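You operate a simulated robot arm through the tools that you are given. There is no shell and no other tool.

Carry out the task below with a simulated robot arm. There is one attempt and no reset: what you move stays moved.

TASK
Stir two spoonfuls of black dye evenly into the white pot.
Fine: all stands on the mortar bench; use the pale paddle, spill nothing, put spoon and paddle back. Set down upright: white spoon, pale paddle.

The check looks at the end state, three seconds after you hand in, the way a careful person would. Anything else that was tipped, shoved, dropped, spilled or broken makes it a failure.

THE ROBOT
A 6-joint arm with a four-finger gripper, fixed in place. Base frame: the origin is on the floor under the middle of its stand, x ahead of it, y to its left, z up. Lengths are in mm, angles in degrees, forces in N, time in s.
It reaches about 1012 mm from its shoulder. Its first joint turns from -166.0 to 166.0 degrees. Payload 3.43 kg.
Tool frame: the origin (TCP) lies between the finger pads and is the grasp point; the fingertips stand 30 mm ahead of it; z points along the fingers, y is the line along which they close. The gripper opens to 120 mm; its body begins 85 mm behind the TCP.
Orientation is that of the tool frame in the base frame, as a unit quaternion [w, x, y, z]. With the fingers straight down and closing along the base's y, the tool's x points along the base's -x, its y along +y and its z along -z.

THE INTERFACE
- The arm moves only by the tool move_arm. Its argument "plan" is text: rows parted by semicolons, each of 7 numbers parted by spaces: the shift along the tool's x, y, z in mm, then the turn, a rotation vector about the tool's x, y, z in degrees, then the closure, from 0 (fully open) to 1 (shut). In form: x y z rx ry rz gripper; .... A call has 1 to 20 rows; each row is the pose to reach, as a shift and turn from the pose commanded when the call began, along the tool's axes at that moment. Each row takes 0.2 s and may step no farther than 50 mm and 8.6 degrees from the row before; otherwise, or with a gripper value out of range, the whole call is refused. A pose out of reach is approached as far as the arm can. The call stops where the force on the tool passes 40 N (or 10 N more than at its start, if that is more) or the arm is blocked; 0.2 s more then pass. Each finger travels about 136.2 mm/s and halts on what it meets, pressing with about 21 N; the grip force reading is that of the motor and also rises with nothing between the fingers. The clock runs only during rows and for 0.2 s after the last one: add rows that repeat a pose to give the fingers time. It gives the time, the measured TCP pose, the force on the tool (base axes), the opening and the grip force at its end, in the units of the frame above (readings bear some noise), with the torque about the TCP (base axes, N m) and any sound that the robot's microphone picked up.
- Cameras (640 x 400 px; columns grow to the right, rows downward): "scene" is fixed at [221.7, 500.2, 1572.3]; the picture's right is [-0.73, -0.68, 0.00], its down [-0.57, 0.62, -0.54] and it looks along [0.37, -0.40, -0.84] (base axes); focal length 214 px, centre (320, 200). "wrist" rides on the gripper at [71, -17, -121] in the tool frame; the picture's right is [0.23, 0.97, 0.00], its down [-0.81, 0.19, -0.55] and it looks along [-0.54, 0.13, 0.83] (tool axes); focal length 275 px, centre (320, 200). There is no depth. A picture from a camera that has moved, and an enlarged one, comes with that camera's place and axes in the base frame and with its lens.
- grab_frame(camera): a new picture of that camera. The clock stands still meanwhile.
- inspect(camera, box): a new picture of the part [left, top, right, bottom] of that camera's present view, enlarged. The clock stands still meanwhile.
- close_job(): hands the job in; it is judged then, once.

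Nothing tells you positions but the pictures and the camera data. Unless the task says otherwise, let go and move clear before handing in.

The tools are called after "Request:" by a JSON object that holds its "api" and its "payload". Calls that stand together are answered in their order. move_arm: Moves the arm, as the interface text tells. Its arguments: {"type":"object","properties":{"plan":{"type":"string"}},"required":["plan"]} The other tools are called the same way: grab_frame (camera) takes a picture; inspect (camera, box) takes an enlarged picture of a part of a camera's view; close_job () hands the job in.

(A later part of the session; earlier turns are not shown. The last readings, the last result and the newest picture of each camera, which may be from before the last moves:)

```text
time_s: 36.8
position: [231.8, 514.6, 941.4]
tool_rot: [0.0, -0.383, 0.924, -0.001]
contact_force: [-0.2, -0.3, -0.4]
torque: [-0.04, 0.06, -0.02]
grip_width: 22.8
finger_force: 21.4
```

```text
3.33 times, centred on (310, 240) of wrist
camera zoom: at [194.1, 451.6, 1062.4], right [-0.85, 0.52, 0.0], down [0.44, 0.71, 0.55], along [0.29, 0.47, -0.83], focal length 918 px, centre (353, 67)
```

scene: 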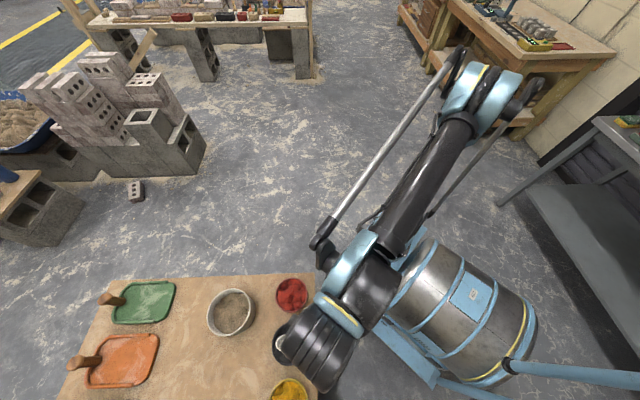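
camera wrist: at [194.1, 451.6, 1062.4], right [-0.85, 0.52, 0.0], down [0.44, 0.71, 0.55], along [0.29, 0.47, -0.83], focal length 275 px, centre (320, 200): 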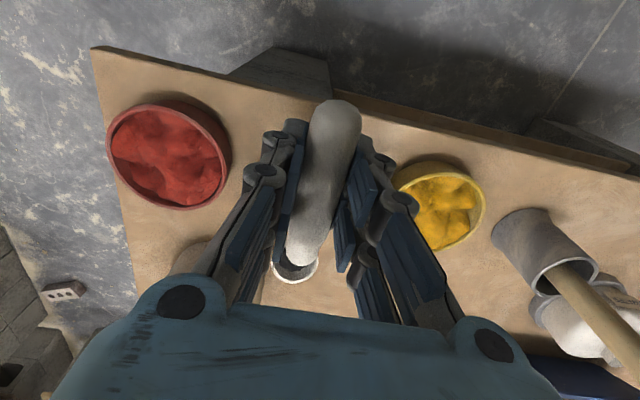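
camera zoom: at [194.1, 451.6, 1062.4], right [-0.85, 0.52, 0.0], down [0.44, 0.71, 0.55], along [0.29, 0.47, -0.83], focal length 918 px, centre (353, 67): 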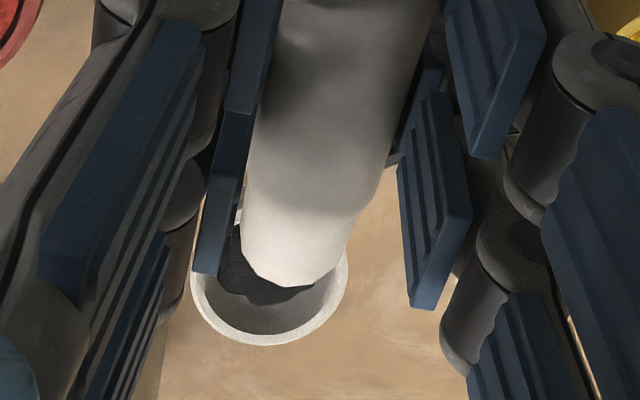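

Black dye is in the bowl, though maybe not full. I'll look closer at the bowl and at the pot.

Request:
{"api": "inspect", "payload": {"camera": "wrist", "box": [275, 220, 325, 255]}}

Request:
{"api": "inspect", "payload": {"camera": "scene", "box": [240, 290, 340, 390]}}

```text
11.43 times, centred on (300, 238) of wrist
camera zoom: at [194.1, 451.6, 1062.4], right [-0.85, 0.52, 0.0], down [0.44, 0.71, 0.55], along [0.29, 0.47, -0.83], focal length 3146 px, centre (549, -229)
```

zoom: 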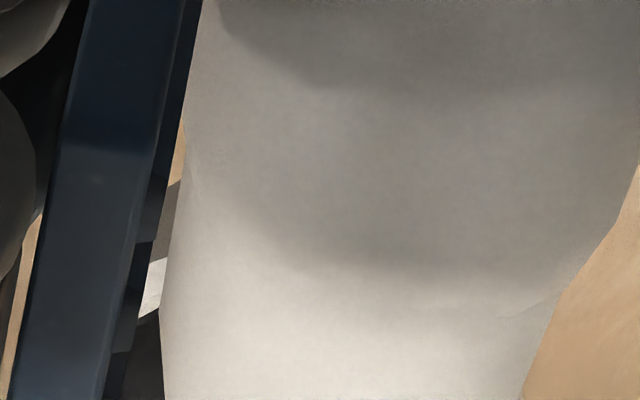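

```text
4.00 times, centred on (290, 340) of scene
camera zoom: at [221.7, 500.2, 1572.3], right [-0.73, -0.68, 0.0], down [-0.57, 0.62, -0.54], along [0.37, -0.4, -0.84], focal length 858 px, centre (440, -360)
```

zoom: 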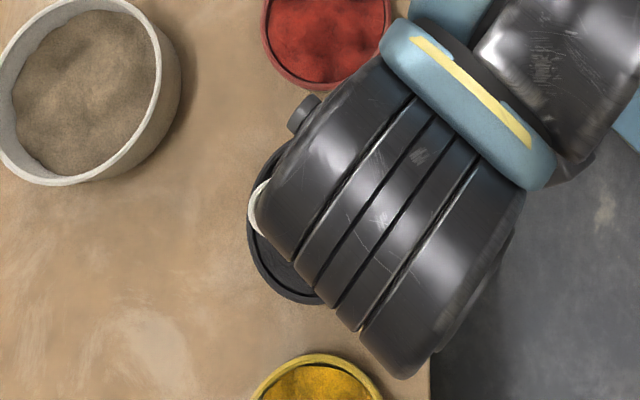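

Request:
{"api": "inspect", "payload": {"camera": "wrist", "box": [275, 240, 325, 290]}}

```text
8.00 times, centred on (300, 265) of wrist
camera zoom: at [194.1, 451.6, 1062.4], right [-0.85, 0.52, 0.0], down [0.44, 0.71, 0.55], along [0.29, 0.47, -0.83], focal length 2202 px, centre (480, -320)
```

zoom: 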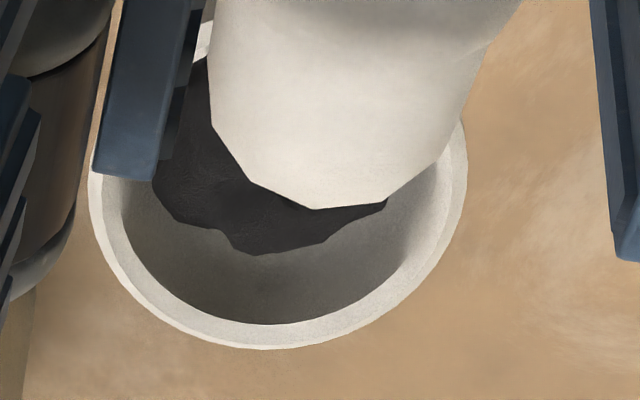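

The bowl holds a modest amount (roughly half full), so I'll dip again into the same pot more steeply and a little deeper to get a proper spoonful.

Request:
{"api": "move_arm", "payload": {"plan": "7.5 0 26 0 0 0 1; 12.5 0 56 0 0 0 1; 12.5 0 65 0 0 0 1; 12.5 0 51 0 8.5 0 1; 8.5 0 37 0 17 0 1; 2.5 0 24 0 25.5 0 1; -5.5 0 13 0 34 0 1; -12.5 0 11 0 42 0 1; -15 0 23 0 45 0 1; -15 0 35 0 45 0 1; -15 0 38.5 0 45 0 1; -15.5 0 45.3 0 38 0 1; -13.5 0 52 0 30 0 1; -10.5 0 60.3 0 22 0 1; -5.5 0 67.7 0 15 0 1; 0.5 0 61 0 8 0 1; 2.5 0 41 0 2 0 1; 2.5 0 16 0 0 0 1; 0 0 0 0 0 0 1; 0 0 0 0 0 0 1"}}

Request:
{"api": "inspect", "payload": {"camera": "wrist", "box": [275, 240, 325, 290]}}

Request:
{"api": "grab_frame", "payload": {"camera": "wrist"}}

```text
time_s: 41.0
position: [233.0, 514.7, 940.6]
tool_rot: [0.0, -0.384, 0.924, 0.0]
contact_force: [0.7, -0.5, -0.9]
torque: [-0.08, 0.09, 0.0]
grip_width: 22.9
finger_force: 21.4
out of reach, approached as far as the arm can: row 7, 8, 9, 10, 11, 12
```

```text
8.00 times, centred on (300, 265) of wrist
camera zoom: at [194.9, 453.6, 1061.1], right [-0.85, 0.52, 0.0], down [0.44, 0.71, 0.55], along [0.29, 0.47, -0.83], focal length 2202 px, centre (480, -320)
```

zoom: 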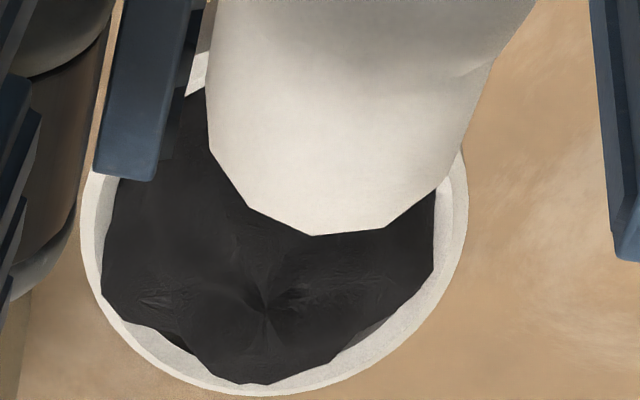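

```text
taken
camera wrist: at [194.9, 453.6, 1061.1], right [-0.85, 0.52, 0.0], down [0.44, 0.71, 0.55], along [0.29, 0.47, -0.83], focal length 275 px, centre (320, 200)
```

wrist: 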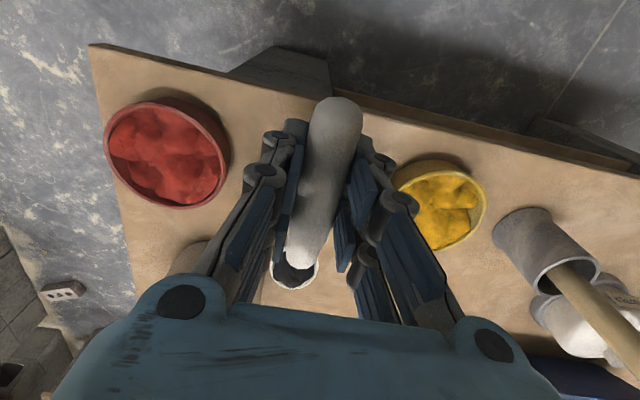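

The spoon now carries a full, level mound of black dye. I take the white pot's rim centre to be about (457, 629) at z≈873; next I carry the spoon smoothly there, level, stopping above the pot.

Request:
{"api": "move_arm", "payload": {"plan": "-3 -2 -6 0 0 0 1; -12 -8 -12 0 0 -1 1; -27 -17 -17 0 0 -3 1; -45 -28.5 -17.4 0 0 -5.5 1; -63 -40 -17.4 0 0 -8 1; -81 -51.5 -17.4 0 0 -10.5 1; -99 -63 -17.4 0 0 -13 1; -117 -74.5 -17.4 0 0 -15.5 1; -134 -85.5 -17.4 0 0 -18 1; -146 -93 -17.4 0 0 -19.2 1; -151.9 -96.8 -17.4 0 0 -19.7 1; -151.9 -96.8 -17.4 0 0 -19.7 1; -151.9 -96.8 -17.4 0 0 -19.7 1"}}

Request:
{"api": "grab_frame", "payload": {"camera": "wrist"}}

Request:
{"api": "inspect", "payload": {"camera": "scene", "box": [160, 230, 340, 400]}}

Request:
{"api": "inspect", "payload": {"camera": "wrist", "box": [240, 200, 360, 300]}}

```text
time_s: 43.8
position: [409.2, 554.6, 958.2]
tool_rot: [0.0, -0.536, 0.844, 0.001]
contact_force: [1.1, -0.4, -1.2]
torque: [-0.07, 0.07, 0.01]
grip_width: 22.9
finger_force: 20.8
```

```text
taken
camera wrist: at [394.6, 483.2, 1079.0], right [-0.98, 0.21, 0.0], down [0.17, 0.82, 0.55], along [0.11, 0.54, -0.83], focal length 275 px, centre (320, 200)
```

wrist: 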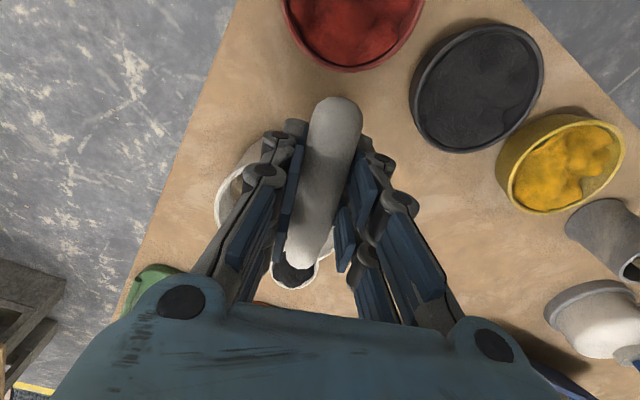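

```text
2.35 times, centred on (250, 315) of scene
camera zoom: at [221.7, 500.2, 1572.3], right [-0.73, -0.68, 0.0], down [-0.57, 0.62, -0.54], along [0.37, -0.4, -0.84], focal length 505 px, centre (485, -71)
```

zoom: 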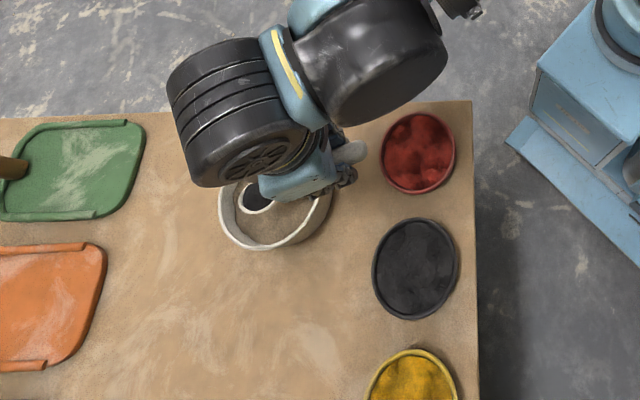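

```text
4.00 times, centred on (300, 250) of wrist
camera zoom: at [394.6, 483.2, 1079.0], right [-0.98, 0.21, 0.0], down [0.17, 0.82, 0.55], along [0.11, 0.54, -0.83], focal length 1101 px, centre (400, 0)
```

zoom: 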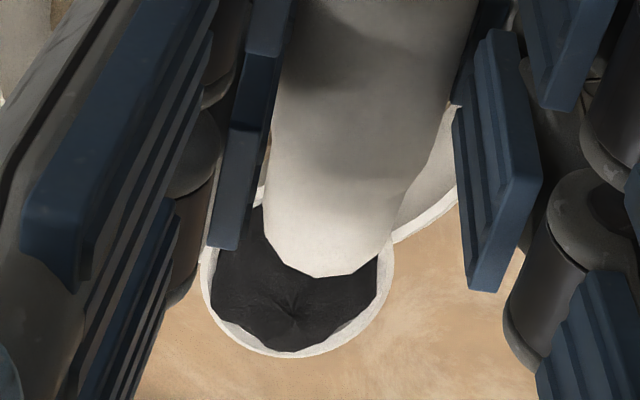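

The bowl hangs above the white pot, near its middle. Now I'll roll the spoon slowly about its handle, keeping the bowl in place, to pour.

Request:
{"api": "move_arm", "payload": {"plan": "0 -3.9 0.3 -8 0 0 1; 0 -7.7 1.1 -16 0 0 1; 0 -11.4 2.4 -24 0 0 1; 0 -14.8 4.3 -32 0 0 1; 0 -18 6.6 -40 0 0 1; 0 -20.8 9.3 -48 0 0 1; 0 -23.2 12.3 -56 0 0 1; 0 -25.2 15.7 -64 0 0 1; 0 -26.6 19.3 -72 0 0 1; 0 -27.6 23.1 -80 0 0 1; 0 -28 27 -88 0 0 1; 0 -28 27 -88 0 0 1"}}

Request:
{"api": "grab_frame", "payload": {"camera": "wrist"}}

Request:
{"api": "inspect", "payload": {"camera": "scene", "box": [160, 230, 340, 400]}}

```text
time_s: 46.4
position: [433.8, 542.2, 932.2]
tool_rot: [-0.372, -0.384, 0.607, 0.588]
contact_force: [-0.9, 0.0, -1.1]
torque: [-0.09, 0.03, 0.03]
grip_width: 22.6
finger_force: 21.1
```

```text
taken
camera wrist: at [513.3, 425.7, 919.2], right [-0.13, -0.19, 0.97], down [0.84, 0.5, 0.21], along [-0.53, 0.84, 0.1], focal length 275 px, centre (320, 200)
```

wrist: 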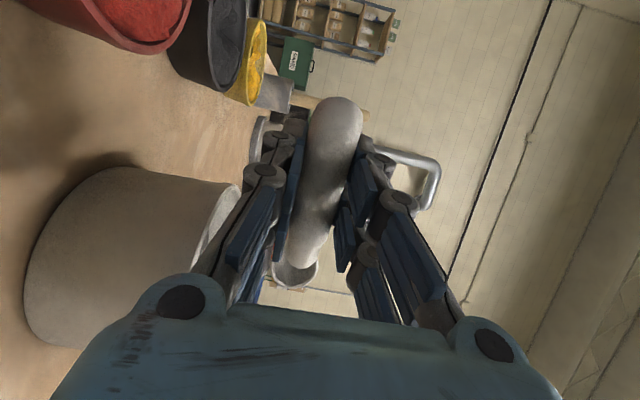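

```text
2.35 times, centred on (250, 315) of scene
camera zoom: at [221.7, 500.2, 1572.3], right [-0.73, -0.68, 0.0], down [-0.57, 0.62, -0.54], along [0.37, -0.4, -0.84], focal length 505 px, centre (485, -71)
```

zoom: 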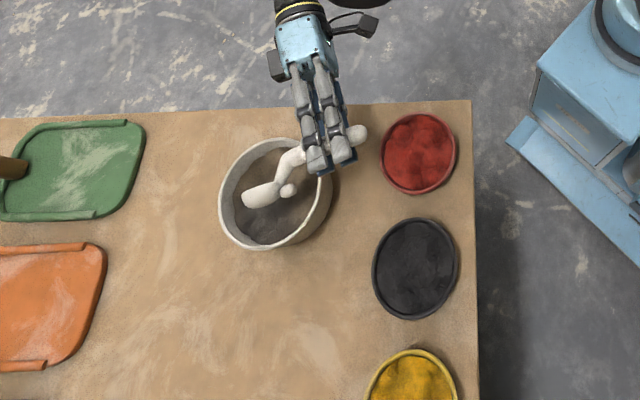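

The roll went well and the pot's content has darkened. I'll check whether the bowl is empty.

Request:
{"api": "inspect", "payload": {"camera": "wrist", "box": [265, 235, 335, 295]}}

Request:
{"api": "inspect", "payload": {"camera": "scene", "box": [210, 270, 320, 345]}}

```text
6.67 times, centred on (300, 265) of wrist
camera zoom: at [513.3, 425.7, 919.2], right [-0.13, -0.19, 0.97], down [0.84, 0.5, 0.21], along [-0.53, 0.84, 0.1], focal length 1835 px, centre (453, -233)
```

zoom: 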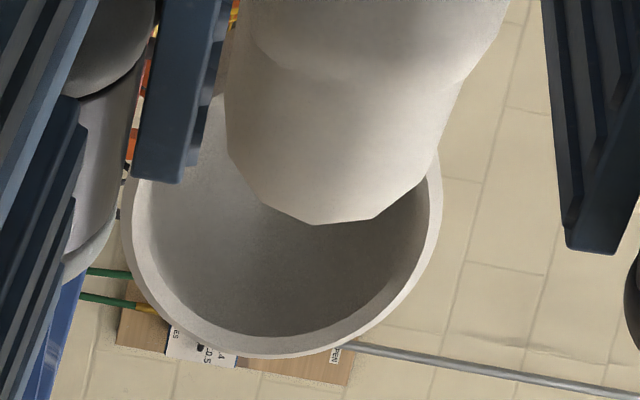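

```text
5.33 times, centred on (265, 308) of scene
camera zoom: at [221.7, 500.2, 1572.3], right [-0.73, -0.68, 0.0], down [-0.57, 0.62, -0.54], along [0.37, -0.4, -0.84], focal length 1144 px, centre (613, -373)
```

zoom: 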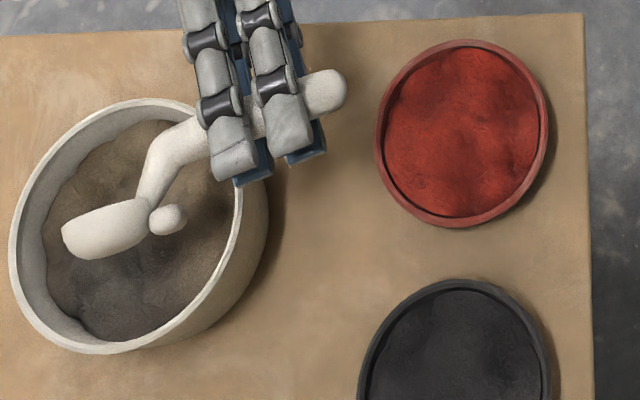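

The bowl is clean and the dye lies inside the white pot. I'll roll back upright and look at the black pot for the second scoop.

Request:
{"api": "move_arm", "payload": {"plan": "0 3.9 0.3 8 0 0 1; 0 7.7 1.1 16 0 0 1; 0 11.4 2.4 24 0 0 1; 0 14.9 4.3 32 0 0 1; 0 18 6.5 40 0 0 1; 0 20.8 9.3 48 0 0 1; 0 23.2 12.3 56 0 0 1; 0 25.2 15.7 64 0 0 1; 0 26.6 19.4 72 0 0 1; 0 27.6 23.1 80 0 0 1; 0 28 27 88 0 0 1; 0 28 27 88 0 0 1"}}

Request:
{"api": "grab_frame", "payload": {"camera": "wrist"}}

Request:
{"api": "inspect", "payload": {"camera": "wrist", "box": [390, 0, 560, 170]}}

Request:
{"api": "inspect", "payload": {"camera": "wrist", "box": [265, 235, 335, 295]}}

```text
time_s: 49.0
position: [409.0, 553.7, 959.4]
tool_rot: [0.0, -0.536, 0.844, 0.0]
contact_force: [-0.1, 0.8, -0.9]
torque: [-0.06, 0.02, 0.03]
grip_width: 22.8
finger_force: 20.8
```

```text
taken
camera wrist: at [393.9, 482.5, 1079.6], right [-0.98, 0.21, 0.0], down [0.17, 0.82, 0.55], along [0.12, 0.54, -0.83], focal length 275 px, centre (320, 200)
```

wrist: 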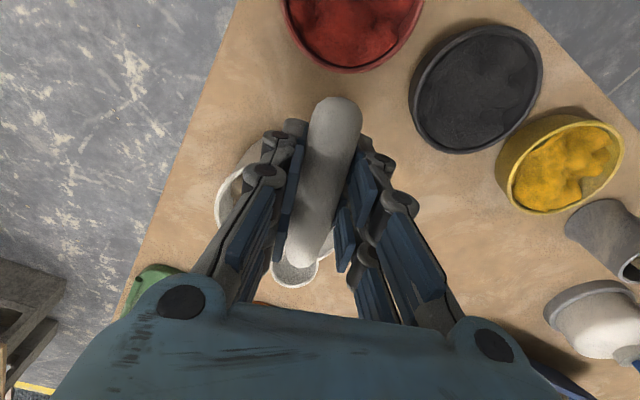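

```text
2.35 times, centred on (475, 85) of wrist
camera zoom: at [393.9, 482.5, 1079.6], right [-0.98, 0.21, 0.0], down [0.17, 0.82, 0.55], along [0.12, 0.54, -0.83], focal length 648 px, centre (-45, 471)
```

zoom: 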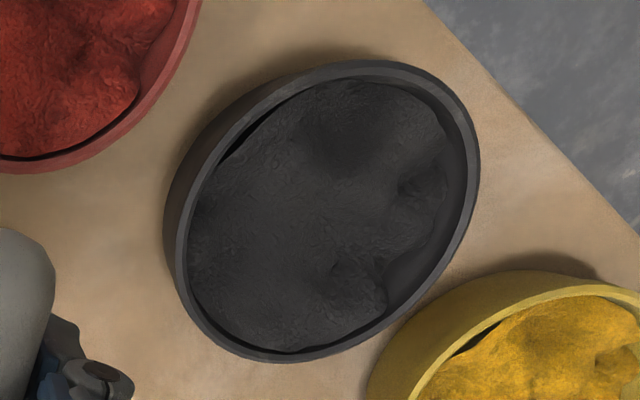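

```text
6.67 times, centred on (300, 265) of wrist
camera zoom: at [393.9, 482.5, 1079.6], right [-0.98, 0.21, 0.0], down [0.17, 0.82, 0.55], along [0.12, 0.54, -0.83], focal length 1835 px, centre (453, -233)
```

zoom: 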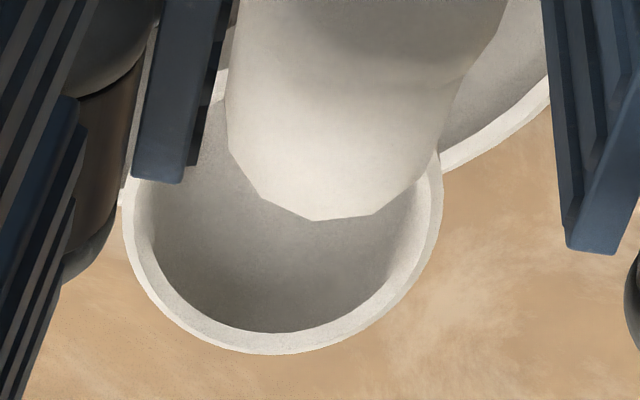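

The spoon is clean and level. I'll return to the black pot and repeat the scoop, adjusting slightly for the spoon now sitting about 3° higher in the grip.

Request:
{"api": "move_arm", "payload": {"plan": "11 14 2 0 0 2 1; 28 36 5 0 0 5 1; 48 61 9 0 0 9 1; 68 87 13 0 0 13 1; 88 113 16 0 0 16.5 1; 104 133 17.5 0 0 19 1; 110.9 142.2 17.5 0 0 19.7 1; 110.9 142.2 17.5 0 0 19.7 1; 110.9 142.2 17.5 0 0 19.7 1"}}

```text
time_s: 51.0
position: [231.0, 513.7, 939.9]
tool_rot: [0.001, -0.384, 0.923, 0.0]
contact_force: [-0.7, 0.0, -1.1]
torque: [-0.04, 0.05, 0.01]
grip_width: 22.8
finger_force: 21.0
```

In position again at the black pot; now the second scoop.

Request:
{"api": "move_arm", "payload": {"plan": "1.5 0 25 0 8 0 1; 1.5 0 35 0 16 0 1; 1.5 0 35 0 24 0 1; 1.5 0 35 0 32 0 1; 1.5 0 47 0 32 0 1; 1.5 0 53.5 0 32 0 1; -6.5 0 53.5 0 32 0 1; -6.5 0 57.5 0 28 0 1; -7.5 0 60.5 0 25 0 1; -6.5 0 64.5 0 21 0 1; -6.5 0 67 0 18 0 1; -2.5 0 64 0 13 0 1; 1.5 0 54 0 7 0 1; 2.5 0 38 0 2 0 1; 1.5 0 18 0 0 0 1; 0 0 0 0 0 0 1; 0 0 0 0 0 0 1"}}

Request:
{"api": "inspect", "payload": {"camera": "wrist", "box": [265, 235, 335, 295]}}

Request:
{"api": "grab_frame", "payload": {"camera": "wrist"}}

```text
time_s: 54.6
position: [232.8, 514.2, 941.9]
tool_rot: [0.0, -0.383, 0.924, 0.001]
contact_force: [0.6, -0.2, -1.5]
torque: [-0.04, 0.05, -0.02]
grip_width: 22.5
finger_force: 21.2
```

```text
6.67 times, centred on (300, 265) of wrist
camera zoom: at [194.9, 451.6, 1062.6], right [-0.85, 0.52, 0.0], down [0.44, 0.71, 0.55], along [0.29, 0.47, -0.83], focal length 1835 px, centre (453, -233)
```

zoom: 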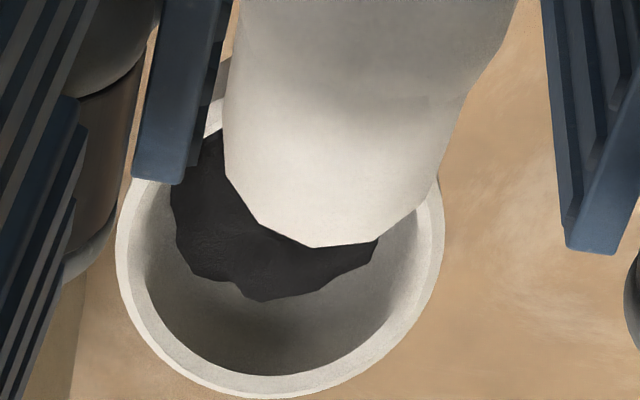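

```text
taken
camera wrist: at [194.9, 451.6, 1062.6], right [-0.85, 0.52, 0.0], down [0.44, 0.71, 0.55], along [0.29, 0.47, -0.83], focal length 275 px, centre (320, 200)
```

wrist: 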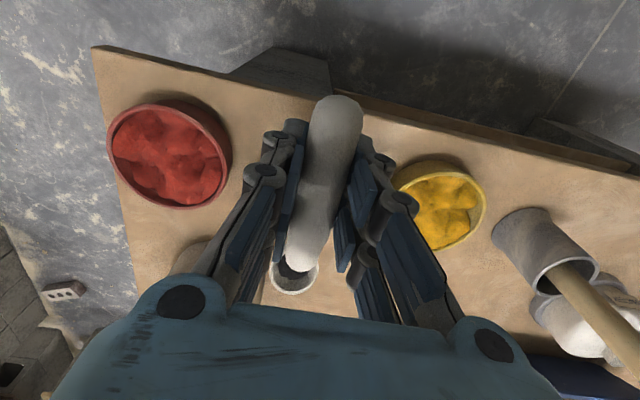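

The scoop came out only about half full again, like the first dip. I'll dip once more in the same pot to top up to a full spoonful.

Request:
{"api": "move_arm", "payload": {"plan": "7.5 0 26 0 0 0 1; 12.5 0 56 0 0 0 1; 12.5 0 62 0 0 0 1; 12.5 0 56 0 8 0 1; 8.5 0 50 0 16 0 1; 4.5 0 45 0 24 0 1; 2.5 0 40 0 32 0 1; 2.5 0 50 0 32 0 1; 2.5 0 56 0 32 0 1; -5.5 0 56 0 32 0 1; -7.5 0 60 0 28 0 1; -7.5 0 63.5 0 25 0 1; -5.5 0 67 0 21 0 1; -3.5 0 67 0 18 0 1; 0 0 61 0 13 0 1; 2.5 0 50 0 8 0 1; 2.5 0 33 0 4 0 1; 2.5 0 15 0 1 0 1; 0 0 0 0 0 0 1; 0 0 0 0 0 0 1"}}

Request:
{"api": "inspect", "payload": {"camera": "wrist", "box": [265, 235, 335, 295]}}

Request:
{"api": "grab_frame", "payload": {"camera": "wrist"}}

```text
time_s: 58.8
position: [230.7, 515.1, 941.7]
tool_rot: [0.0, -0.384, 0.923, 0.0]
contact_force: [-0.2, -0.2, -1.3]
torque: [-0.06, 0.03, 0.0]
grip_width: 22.7
finger_force: 20.9
```

```text
6.67 times, centred on (300, 265) of wrist
camera zoom: at [194.2, 451.6, 1062.0], right [-0.85, 0.52, 0.0], down [0.44, 0.71, 0.55], along [0.29, 0.47, -0.83], focal length 1835 px, centre (453, -233)
```

zoom: 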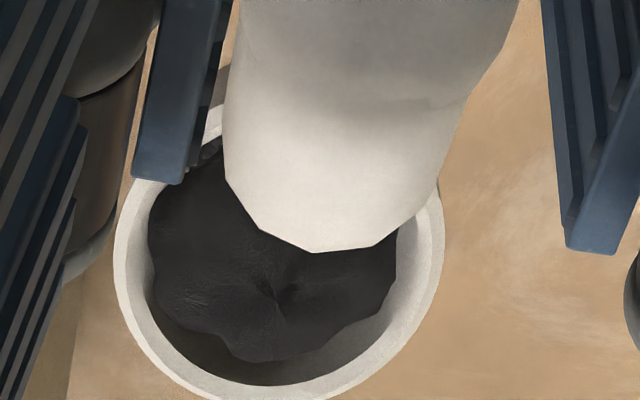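

```text
taken
camera wrist: at [194.2, 451.6, 1062.0], right [-0.85, 0.52, 0.0], down [0.44, 0.71, 0.55], along [0.29, 0.47, -0.83], focal length 275 px, centre (320, 200)
```

wrist: 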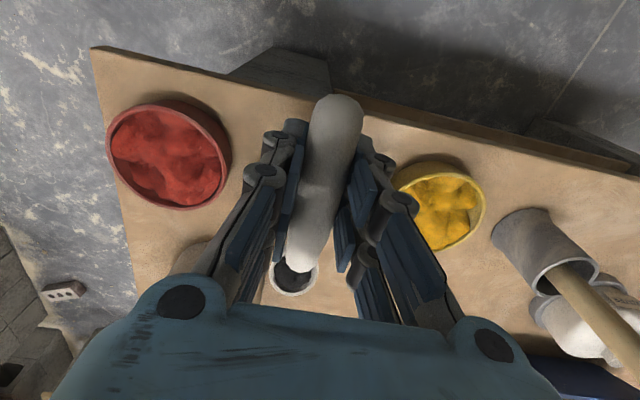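

About 80% full now. One more dip, shifted 10 mm sideways into fresh dye, should make it a full spoonful.

Request:
{"api": "move_arm", "payload": {"plan": "7.5 3 26 0 0 0 1; 12.5 7 56 0 0 0 1; 12.5 10 62 0 0 0 1; 12.5 10 56 0 8 0 1; 8.5 10 50 0 16 0 1; 4.5 10 45 0 24 0 1; 2.5 10 40 0 32 0 1; 2.5 10 50 0 32 0 1; 2.5 10 56 0 32 0 1; -5.5 10 56 0 32 0 1; -7.5 10 60 0 28 0 1; -7.5 10 63.5 0 25 0 1; -5.5 10 67 0 21 0 1; -3.5 10 67 0 18 0 1; 0 10 61 0 13 0 1; 2.5 10 50 0 8 0 1; 2.5 7 33 0 4 0 1; 2.5 3 15 0 1 0 1; 0 0 0 0 0 0 1; 0 0 0 0 0 0 1"}}

Request:
{"api": "inspect", "payload": {"camera": "wrist", "box": [265, 235, 335, 295]}}

```text
time_s: 63.0
position: [231.4, 514.7, 941.3]
tool_rot: [0.0, -0.383, 0.924, -0.001]
contact_force: [-0.6, 0.2, -1.8]
torque: [-0.07, 0.04, -0.01]
grip_width: 22.8
finger_force: 21.4
```

```text
6.67 times, centred on (300, 265) of wrist
camera zoom: at [194.7, 452.6, 1062.8], right [-0.85, 0.52, 0.0], down [0.44, 0.71, 0.55], along [0.29, 0.47, -0.83], focal length 1835 px, centre (453, -233)
```

zoom: 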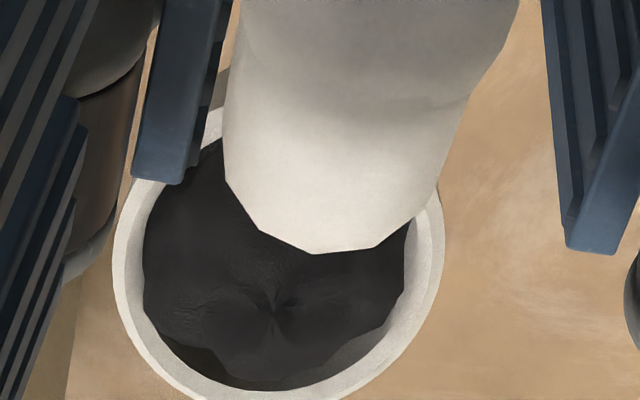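

Full spoonful now. Carrying it level and gently to the white pot as before.

Request:
{"api": "move_arm", "payload": {"plan": "-3 -2 -4 0 0 0 1; -12 -8 -8 0 0 -1 1; -27 -17 -9 0 0 -3 1; -45 -28.5 -9 0 0 -5.5 1; -63 -40 -9 0 0 -8 1; -81 -51.5 -9 0 0 -10.5 1; -99 -63 -9 0 0 -13 1; -117 -74.5 -9 0 0 -15.5 1; -134 -85.5 -9 0 0 -18 1; -147 -94 -9 0 0 -19.2 1; -153.4 -97.9 -9 0 0 -19.7 1; -153.4 -97.9 -9 0 0 -19.7 1; -153.4 -97.9 -9 0 0 -19.7 1"}}

Request:
{"api": "inspect", "payload": {"camera": "scene", "box": [160, 230, 340, 400]}}

Request:
{"api": "inspect", "payload": {"camera": "wrist", "box": [240, 200, 360, 300]}}

```text
time_s: 65.8
position: [409.6, 554.2, 950.0]
tool_rot: [0.0, -0.535, 0.845, -0.001]
contact_force: [-0.2, 0.1, -0.7]
torque: [-0.06, 0.02, -0.01]
grip_width: 22.7
finger_force: 21.0
```

```text
2.35 times, centred on (250, 315) of scene
camera zoom: at [221.7, 500.2, 1572.3], right [-0.73, -0.68, 0.0], down [-0.57, 0.62, -0.54], along [0.37, -0.4, -0.84], focal length 505 px, centre (485, -71)
```

zoom: 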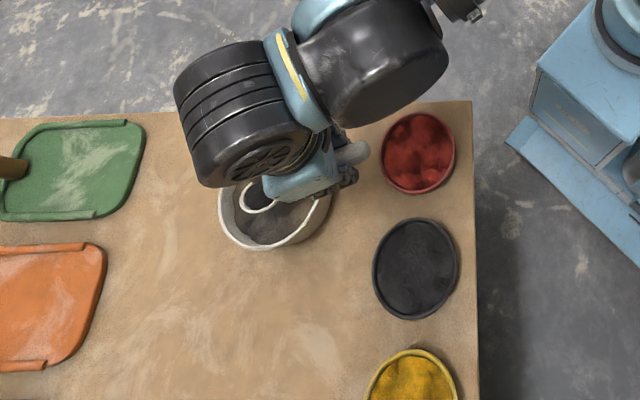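

```text
4.00 times, centred on (300, 250) of wrist
camera zoom: at [395.0, 482.6, 1070.7], right [-0.98, 0.21, 0.0], down [0.17, 0.82, 0.55], along [0.11, 0.54, -0.83], focal length 1101 px, centre (400, 0)
```

zoom: 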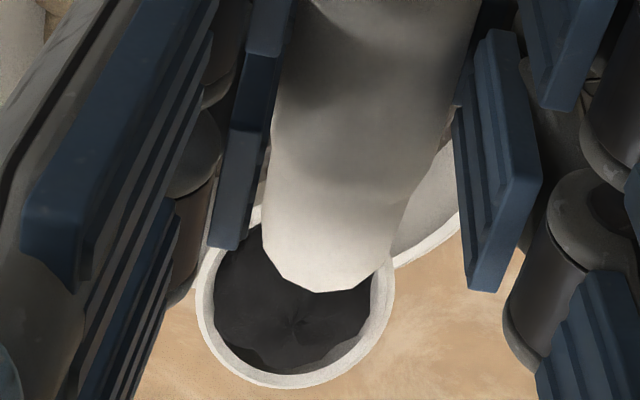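

The bowl is over the white pot with its dye intact. Pouring by the same slow roll.

Request:
{"api": "move_arm", "payload": {"plan": "0 -2.6 0.2 -8 0 0 1; 0 -5.2 0.7 -16 0 0 1; 0 -7.6 1.6 -24 0 0 1; 0 -9.9 2.8 -32 0 0 1; 0 -12 4.4 -40 0 0 1; 0 -13.9 6.2 -48 0 0 1; 0 -15.5 8.2 -56 0 0 1; 0 -16.8 10.5 -64 0 0 1; 0 -17.8 12.9 -72 0 0 1; 0 -18.4 15.5 -80 0 0 1; 0 -18.7 18 -88 0 0 1; 0 -18.7 18 -88 0 0 1"}}

Request:
{"api": "inspect", "payload": {"camera": "wrist", "box": [265, 235, 335, 295]}}

Request:
{"api": "inspect", "payload": {"camera": "scene", "box": [210, 270, 320, 345]}}

```text
time_s: 68.4
position: [427.0, 546.0, 931.0]
tool_rot: [-0.372, -0.386, 0.606, 0.588]
contact_force: [-0.2, -0.2, -1.1]
torque: [-0.08, 0.02, 0.01]
grip_width: 22.8
finger_force: 21.0
```

```text
6.67 times, centred on (300, 265) of wrist
camera zoom: at [506.7, 429.8, 919.1], right [-0.13, -0.19, 0.97], down [0.84, 0.5, 0.21], along [-0.53, 0.84, 0.1], focal length 1835 px, centre (453, -233)
```

zoom: 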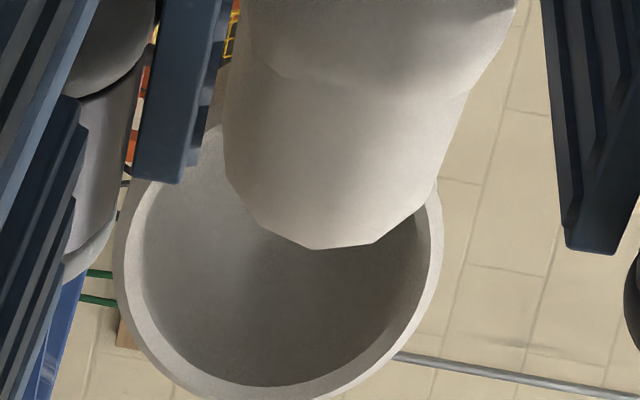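

```text
5.33 times, centred on (265, 308) of scene
camera zoom: at [221.7, 500.2, 1572.3], right [-0.73, -0.68, 0.0], down [-0.57, 0.62, -0.54], along [0.37, -0.4, -0.84], focal length 1144 px, centre (613, -373)
```

zoom: 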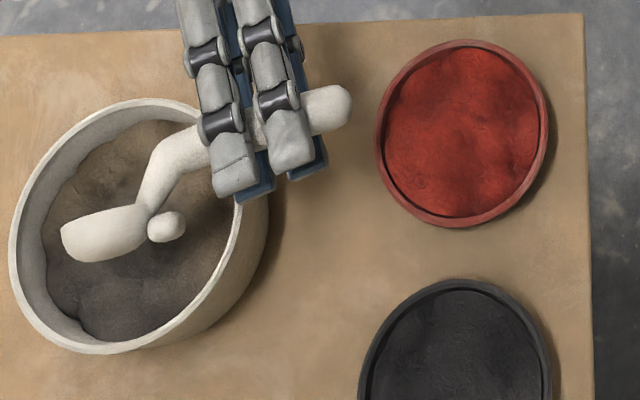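

The second spoonful is in the pot and the spoon is empty. Rolling back upright, then I'll return the spoon to its place.

Request:
{"api": "move_arm", "payload": {"plan": "0 2.6 0.2 8 0 0 1; 0 5.2 0.7 16 0 0 1; 0 7.6 1.6 24 0 0 1; 0 9.9 2.8 32 0 0 1; 0 12 4.4 40 0 0 1; 0 13.9 6.2 48 0 0 1; 0 15.5 8.2 56 0 0 1; 0 16.8 10.5 64 0 0 1; 0 17.8 12.9 72 0 0 1; 0 18.4 15.5 80 0 0 1; 0 18.7 18 88 0 0 1; 0 18.7 18 88 0 0 1"}}

Request:
{"api": "inspect", "payload": {"camera": "scene", "box": [160, 230, 340, 400]}}

Request:
{"api": "inspect", "payload": {"camera": "wrist", "box": [265, 235, 335, 295]}}

Request:
{"api": "inspect", "payload": {"camera": "wrist", "box": [220, 90, 420, 250]}}

```text
time_s: 71.0
position: [409.8, 554.7, 948.8]
tool_rot: [0.001, -0.536, 0.844, -0.001]
contact_force: [0.1, -0.5, -0.6]
torque: [-0.06, 0.0, 0.02]
grip_width: 22.9
finger_force: 20.8
```

```text
2.35 times, centred on (250, 315) of scene
camera zoom: at [221.7, 500.2, 1572.3], right [-0.73, -0.68, 0.0], down [-0.57, 0.62, -0.54], along [0.37, -0.4, -0.84], focal length 505 px, centre (485, -71)
```

zoom: 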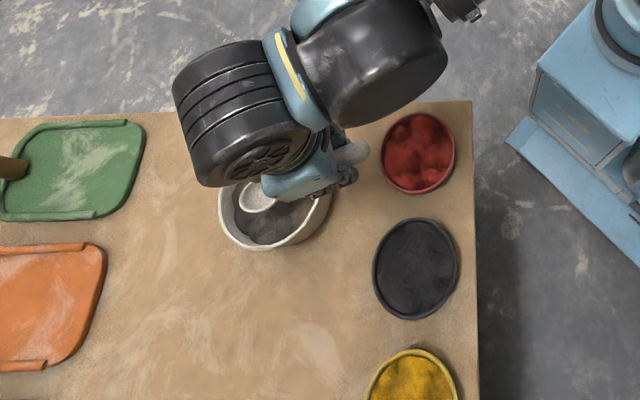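

```text
6.67 times, centred on (300, 265) of wrist
camera zoom: at [395.9, 482.9, 1071.0], right [-0.98, 0.21, 0.0], down [0.17, 0.82, 0.55], along [0.12, 0.54, -0.83], focal length 1835 px, centre (453, -233)
```

zoom: 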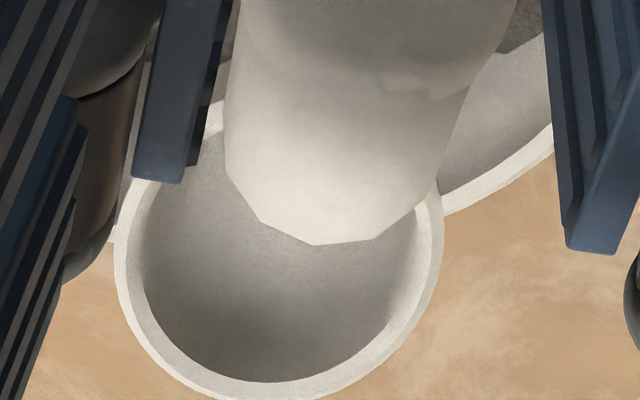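

```text
2.50 times, centred on (320, 170) of wrist
camera zoom: at [395.9, 482.9, 1071.0], right [-0.98, 0.21, 0.0], down [0.17, 0.82, 0.55], along [0.12, 0.54, -0.83], focal length 688 px, centre (320, 275)
```

zoom: 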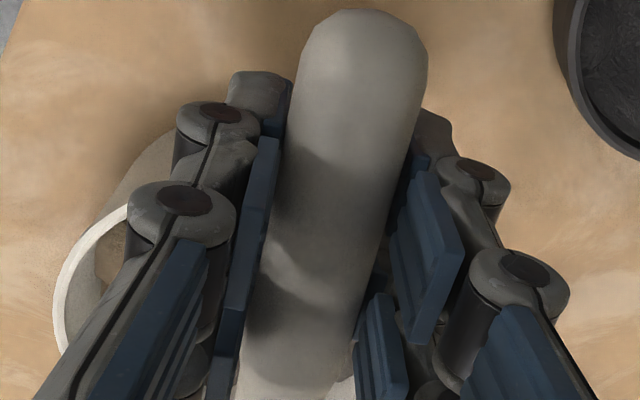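

The spoon is clean. I'll carry it back to its original spot (TCP ≈ (288, 775)), heading −43.8°, staying high.

Request:
{"api": "move_arm", "payload": {"plan": "-10.5 14.5 -5 0 0 7.77 1; -21 29 -11 0 0 15.5 1; -31.6 43.6 -11 0 0 23.3 1; -42 58 -11 0 0 31 1; -52.7 72.7 -11 0 0 38.9 1; -63 87 -11 0 0 46.6 1; -73.8 101.8 -11 0 0 54.4 1; -84 116 -11 0 0 62.2 1; -94.8 130.9 -11 0 0 70 1; -105 145 -11 0 0 77.7 1; -115.9 160 -11 0 0 85.5 1; -126.4 174.5 -11 0 0 93.2 1; -137 189 -11 0 0 101 1; -147.5 203.6 -11 0 0 108.8 1; -147.5 203.6 -11 0 0 108.8 1; -147.5 203.6 -11 0 0 108.8 1"}}

Request:
{"api": "grab_frame", "payload": {"camera": "wrist"}}

```text
time_s: 74.4
position: [288.4, 775.1, 961.5]
tool_rot: [0.0, 0.375, 0.927, 0.0]
contact_force: [0.7, -0.7, -1.9]
torque: [0.03, 0.06, 0.01]
grip_width: 22.7
finger_force: 21.4
```

```text
taken
camera wrist: at [226.4, 813.2, 1082.0], right [0.51, 0.86, 0.0], down [0.72, -0.43, 0.55], along [0.48, -0.28, -0.83], focal length 275 px, centre (320, 200)
```

wrist: 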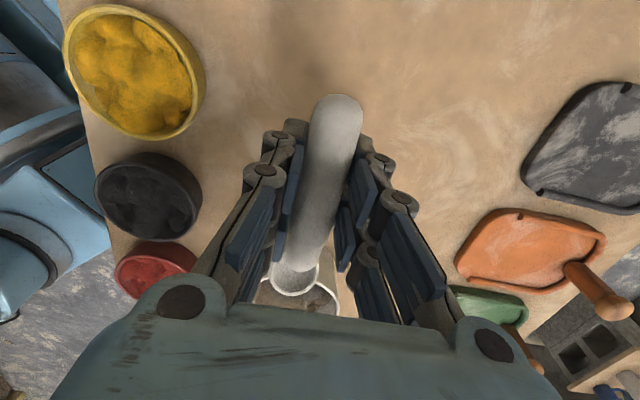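

At the spoon's spot. I'll level the spoon (6.5° pitch) and lower it close to the bench.

Request:
{"api": "move_arm", "payload": {"plan": "0 0 30 0 2.5 0 1; 0 0 60 0 5 0 1; 0 0 85 0 6.5 0 1; 0 0 100 0 6.5 0 1; 0 0 107 0 6.5 0 1; 0 0 107 0 6.5 0 1"}}

Request:
{"api": "grab_frame", "payload": {"camera": "wrist"}}

```text
time_s: 75.8
position: [290.3, 774.8, 853.5]
tool_rot: [-0.053, 0.374, 0.926, 0.022]
contact_force: [1.2, 0.2, -1.4]
torque: [0.04, 0.01, -0.01]
grip_width: 23.0
finger_force: 20.6
```

```text
taken
camera wrist: at [236.7, 801.8, 982.4], right [0.51, 0.86, 0.03], down [0.76, -0.47, 0.46], along [0.41, -0.21, -0.89], focal length 275 px, centre (320, 200)
```

wrist: 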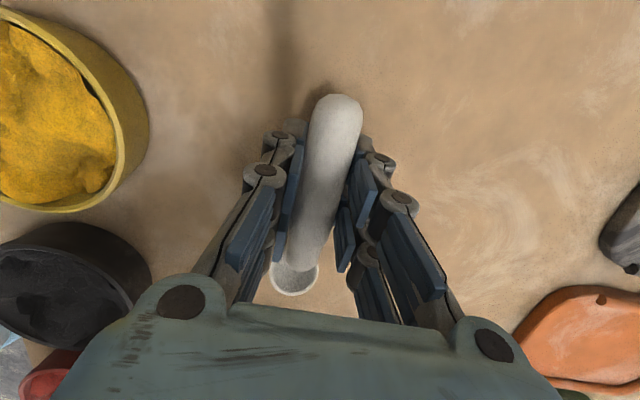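

Now the last millimetres in 2 mm steps, watching for contact.

Request:
{"api": "move_arm", "payload": {"plan": "-0.2 0 2 0 0 0 1; -0.45 0 4 0 0 0 1; -0.45 0 4 0 0 0 1"}}

Request:
{"api": "move_arm", "payload": {"plan": "-0.2 0 2 0 0 0 1; -0.2 0 2 0 0 0 1"}}

```text
time_s: 76.6
position: [288.9, 774.5, 850.7]
tool_rot: [-0.053, 0.374, 0.926, 0.022]
contact_force: [-0.2, 0.5, -0.6]
torque: [0.07, 0.02, -0.02]
grip_width: 23.1
finger_force: 21.1
```

```text
time_s: 77.2
position: [287.9, 773.9, 847.1]
tool_rot: [-0.052, 0.374, 0.926, 0.021]
contact_force: [0.3, 1.1, -0.6]
torque: [0.03, 0.02, 0.0]
grip_width: 22.4
finger_force: 20.8
```

Request:
{"api": "move_arm", "payload": {"plan": "-0.2 0 1.5 0 0 0 1; -0.2 0 1.5 0 0 0 1"}}

Request:
{"api": "move_arm", "payload": {"plan": "-0.2 0 1.5 0 0 0 1; -0.2 0 1.5 0 0 0 1"}}

```text
time_s: 77.8
position: [288.2, 774.5, 845.7]
tool_rot: [-0.052, 0.374, 0.926, 0.021]
contact_force: [0.7, -0.3, -1.3]
torque: [0.02, 0.05, 0.02]
grip_width: 22.7
finger_force: 21.4
```

```text
time_s: 78.4
position: [288.2, 773.9, 844.6]
tool_rot: [-0.053, 0.374, 0.926, 0.022]
contact_force: [-0.3, -0.4, -1.5]
torque: [0.06, 0.08, -0.01]
grip_width: 23.1
finger_force: 20.8
```

No contact yet; continuing carefully.

Request:
{"api": "move_arm", "payload": {"plan": "-0.2 0 1.5 0 0 0 1; -0.2 0 1.5 0 0 0 1"}}

Request:
{"api": "move_arm", "payload": {"plan": "-0.2 0 1.5 0 0 0 1; -0.2 0 1.5 0 0 0 1"}}

Request:
{"api": "inspect", "payload": {"camera": "wrist", "box": [240, 200, 360, 310]}}

```text
time_s: 79.0
position: [289.6, 774.1, 843.7]
tool_rot: [-0.052, 0.374, 0.926, 0.021]
contact_force: [2.0, 2.9, 10.9]
torque: [-0.21, -0.35, 0.11]
grip_width: 22.5
finger_force: 21.3
```

```text
time_s: 79.6
position: [288.4, 775.3, 841.7]
tool_rot: [-0.052, 0.374, 0.926, 0.021]
contact_force: [-0.3, 3.2, 10.6]
torque: [-0.2, -0.27, 0.12]
grip_width: 22.8
finger_force: 21.2
```

```text
3.64 times, centred on (300, 255) of wrist
camera zoom: at [236.0, 802.0, 969.9], right [0.51, 0.86, 0.03], down [0.76, -0.47, 0.46], along [0.41, -0.21, -0.89], focal length 1001 px, centre (393, 0)
```

zoom: 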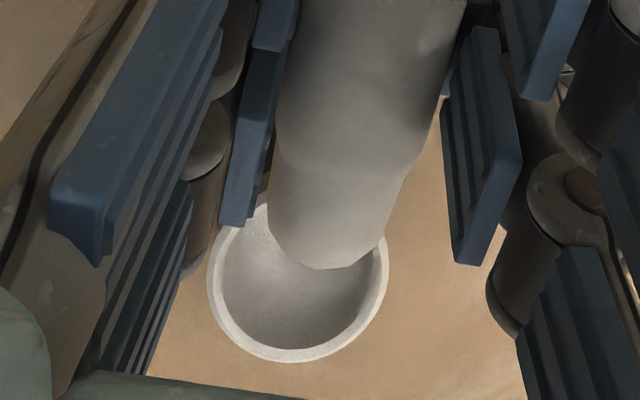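

The spoon's foot is touching the bench (~11 N). I'll relieve the press and release gently.

Request:
{"api": "move_arm", "payload": {"plan": "0.2 0 -1.8 0 0 0 1; 0.2 0 -1.8 0 0 0 0.8; 0.2 0 -1.8 0 0 0 0.79; 0.2 0 -1.8 0 0 0 0.77; 0.2 0 -1.8 0 0 0 0.74; 0.2 0 -1.8 0 0 0 0.7; 0.2 0 -1.8 0 0 0 0.6; 0.2 0 -1.8 0 0 0 0.5; 0.2 0 -1.8 0 0 0 0.5"}}

Request:
{"api": "grab_frame", "payload": {"camera": "wrist"}}

```text
time_s: 81.6
position: [288.3, 773.8, 842.3]
tool_rot: [-0.053, 0.374, 0.926, 0.022]
contact_force: [-1.0, -0.5, 0.9]
torque: [0.01, 0.03, 0.01]
grip_width: 59.9
finger_force: 0.1
```

```text
taken
camera wrist: at [236.6, 801.9, 971.4], right [0.51, 0.86, 0.03], down [0.76, -0.47, 0.46], along [0.41, -0.21, -0.89], focal length 275 px, centre (320, 200)
```

wrist: 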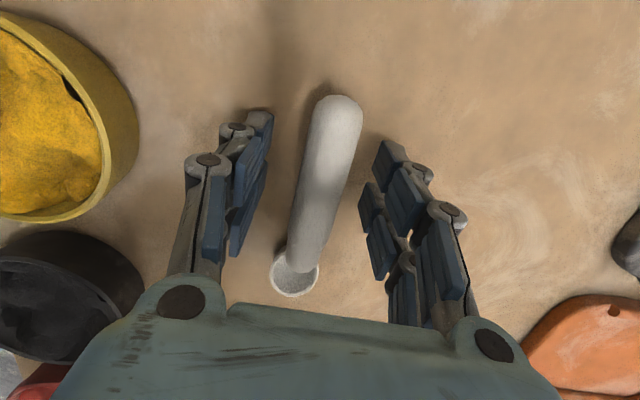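

The spoon is released and upright. Rising straight up and making the tool vertical again.

Request:
{"api": "move_arm", "payload": {"plan": "1.7 0 -15 0 0 0 0.5; 4.5 0 -40 0 0 0 0.5; 8 0 -70 0 -3 0 0.5; 13.6 0 -119 0 -6.5 0 0.5; 13.6 0 -119 0 -6.5 0 0.5"}}

Request:
{"api": "grab_frame", "payload": {"camera": "wrist"}}

Request:
{"api": "inspect", "payload": {"camera": "wrist", "box": [240, 60, 400, 240]}}

```text
time_s: 82.8
position: [291.1, 771.8, 962.5]
tool_rot: [0.0, 0.374, 0.928, 0.0]
contact_force: [-0.6, 0.1, 0.3]
torque: [-0.03, 0.01, -0.02]
grip_width: 60.0
finger_force: 0.0
```

```text
taken
camera wrist: at [228.8, 810.1, 1084.0], right [0.51, 0.86, 0.0], down [0.72, -0.43, 0.55], along [0.48, -0.28, -0.83], focal length 275 px, centre (320, 200)
```

wrist: 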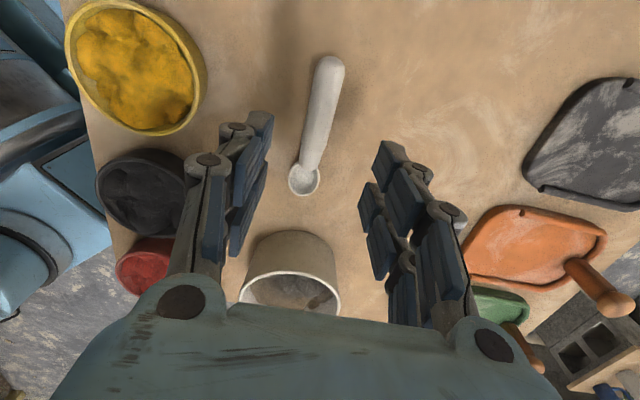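

```text
2.22 times, centred on (320, 150) of wrist
camera zoom: at [228.8, 810.1, 1084.0], right [0.51, 0.86, 0.0], down [0.72, -0.43, 0.55], along [0.48, -0.28, -0.83], focal length 612 px, centre (320, 311)
```

zoom: 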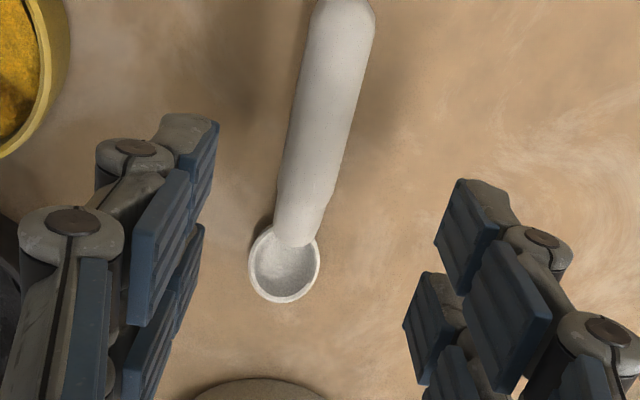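

The spoon is back in its place, upright and empty. Next is the pale paddle: I take it to stand vertically in the cup at about (99.5, 762) with its top at z≈1024. I'll rise and move above it with heading 45°.

Request:
{"api": "move_arm", "payload": {"plan": "0 0 -45 0 0 0 0.5; 0 0 -90 0 0 0 0.5; 0 0 -137.5 0 0 0 0.5; 12 -12.7 -137.5 0 0 -8.07 0.5; 24 -25.5 -137.5 0 0 -16.1 0.5; 36 -38.2 -137.5 0 0 -24.2 0.5; 47.7 -51 -137.5 0 0 -32.3 0.5; 59.6 -63.7 -137.5 0 0 -40.4 0.5; 71.6 -76.4 -137.5 0 0 -48.4 0.5; 83.5 -89.2 -137.5 0 0 -56.5 0.5; 95.4 -101.9 -137.5 0 0 -64.6 0.5; 107.3 -114.6 -137.5 0 0 -72.7 0.5; 119.3 -127.4 -137.5 0 0 -80.7 0.5; 131.2 -140.1 -137.5 0 0 -88.8 0.5; 131.2 -140.1 -137.5 0 0 -88.8 0.5"}}

Request:
{"api": "grab_frame", "payload": {"camera": "wrist"}}

Request:
{"api": "grab_frame", "payload": {"camera": "scene"}}

```text
time_s: 86.0
position: [96.3, 764.5, 1100.2]
tool_rot: [0.0, -0.382, 0.924, 0.0]
contact_force: [-0.8, 0.5, 0.1]
torque: [-0.01, 0.0, 0.03]
grip_width: 60.0
finger_force: 0.0
```

```text
taken
camera wrist: at [58.4, 702.6, 1221.7], right [-0.85, 0.53, 0.0], down [0.44, 0.71, 0.55], along [0.29, 0.47, -0.83], focal length 275 px, centre (320, 200)
```

wrist: 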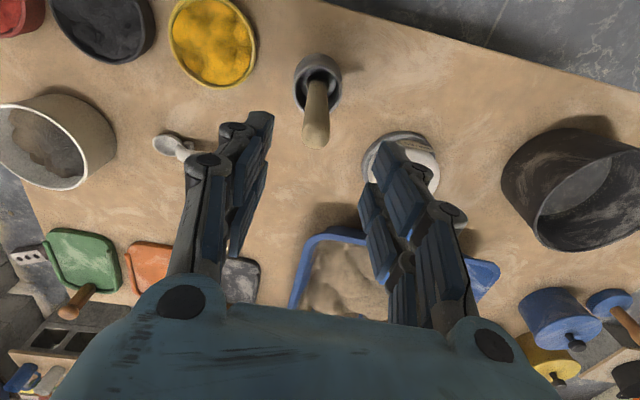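

```text
taken
```

scene: 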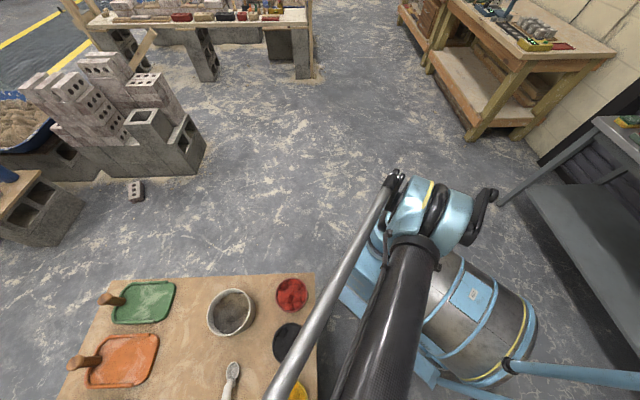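

The paddle's top is almost directly below the gripper. I'll zoom in to refine the alignment and see any lean.

Request:
{"api": "inspect", "payload": {"camera": "wrist", "box": [270, 40, 370, 160]}}

Request:
{"api": "inspect", "payload": {"camera": "wrist", "box": [350, 110, 470, 210]}}

```text
3.33 times, centred on (320, 100) of wrist
camera zoom: at [58.4, 702.6, 1221.7], right [-0.85, 0.53, 0.0], down [0.44, 0.71, 0.55], along [0.29, 0.47, -0.83], focal length 918 px, centre (320, 533)
```

zoom: 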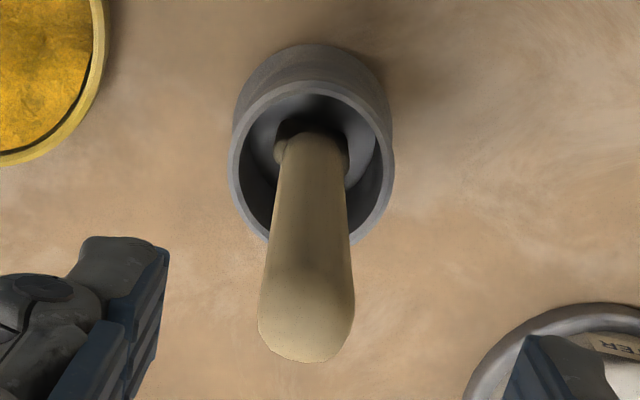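

```text
4.00 times, centred on (410, 160) of wrist
camera zoom: at [58.4, 702.6, 1221.7], right [-0.85, 0.53, 0.0], down [0.44, 0.71, 0.55], along [0.29, 0.47, -0.83], focal length 1101 px, centre (-40, 360)
```

zoom: 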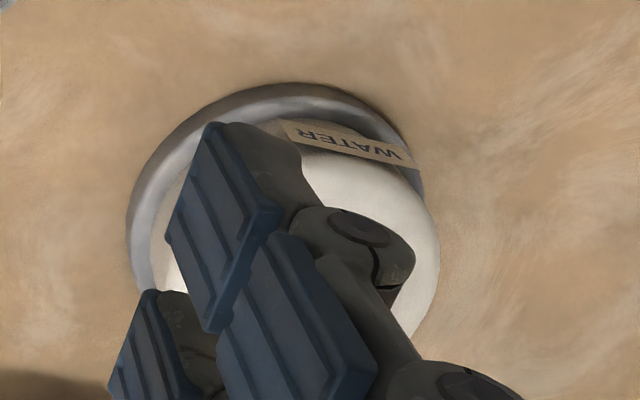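

The paddle stands vertical; the gripper needs about 3 mm of sideways correction. I'll centre and descend around the stick to z≈980.

Request:
{"api": "move_arm", "payload": {"plan": "-0.2 -3.2 5 0 0 0 0.5; -0.2 -3.2 40 0 0 0 0.5; -0.2 -3.2 80 0 0 0 0.5; -0.2 -3.2 120 0 0 0 0.5; -0.2 -3.2 120 0 0 0 0.5"}}

Request:
{"api": "grab_frame", "payload": {"camera": "wrist"}}

```text
time_s: 87.2
position: [97.3, 761.3, 980.7]
tool_rot: [0.001, -0.381, 0.924, -0.001]
contact_force: [-0.1, 0.8, -0.4]
torque: [0.0, -0.03, 0.02]
grip_width: 60.0
finger_force: 0.0
```

```text
taken
camera wrist: at [60.4, 700.3, 1102.0], right [-0.85, 0.53, 0.0], down [0.44, 0.71, 0.55], along [0.29, 0.47, -0.83], focal length 275 px, centre (320, 200)
```

wrist: 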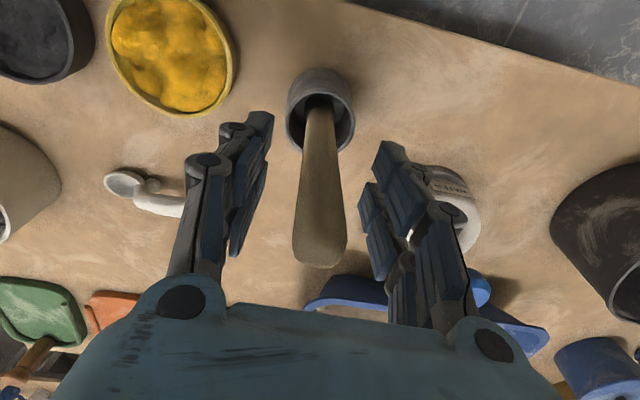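

The stick is centred between the fingers. Closing on it now.

Request:
{"api": "move_arm", "payload": {"plan": "0 0 0 0 0 0 0.6; 0 0 0 0 0 0 0.7; 0 0 0 0 0 0 0.8; 0 0 0 0 0 0 1; 0 0 0 0 0 0 1; 0 0 0 0 0 0 1; 0 0 0 0 0 0 1"}}

Request:
{"api": "grab_frame", "payload": {"camera": "wrist"}}

```text
time_s: 88.8
position: [98.5, 761.7, 981.2]
tool_rot: [-0.001, -0.381, 0.925, 0.0]
contact_force: [-0.2, 0.6, -0.4]
torque: [0.0, -0.03, 0.02]
grip_width: 21.9
finger_force: 21.3
```

```text
taken
camera wrist: at [60.3, 700.4, 1102.3], right [-0.85, 0.53, 0.0], down [0.44, 0.71, 0.55], along [0.29, 0.47, -0.83], focal length 275 px, centre (320, 200)
```

wrist: 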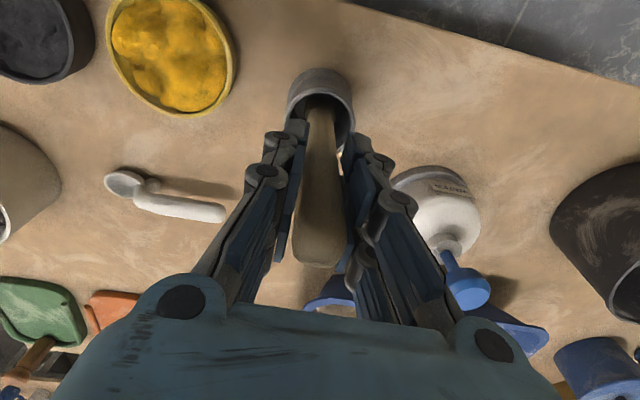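

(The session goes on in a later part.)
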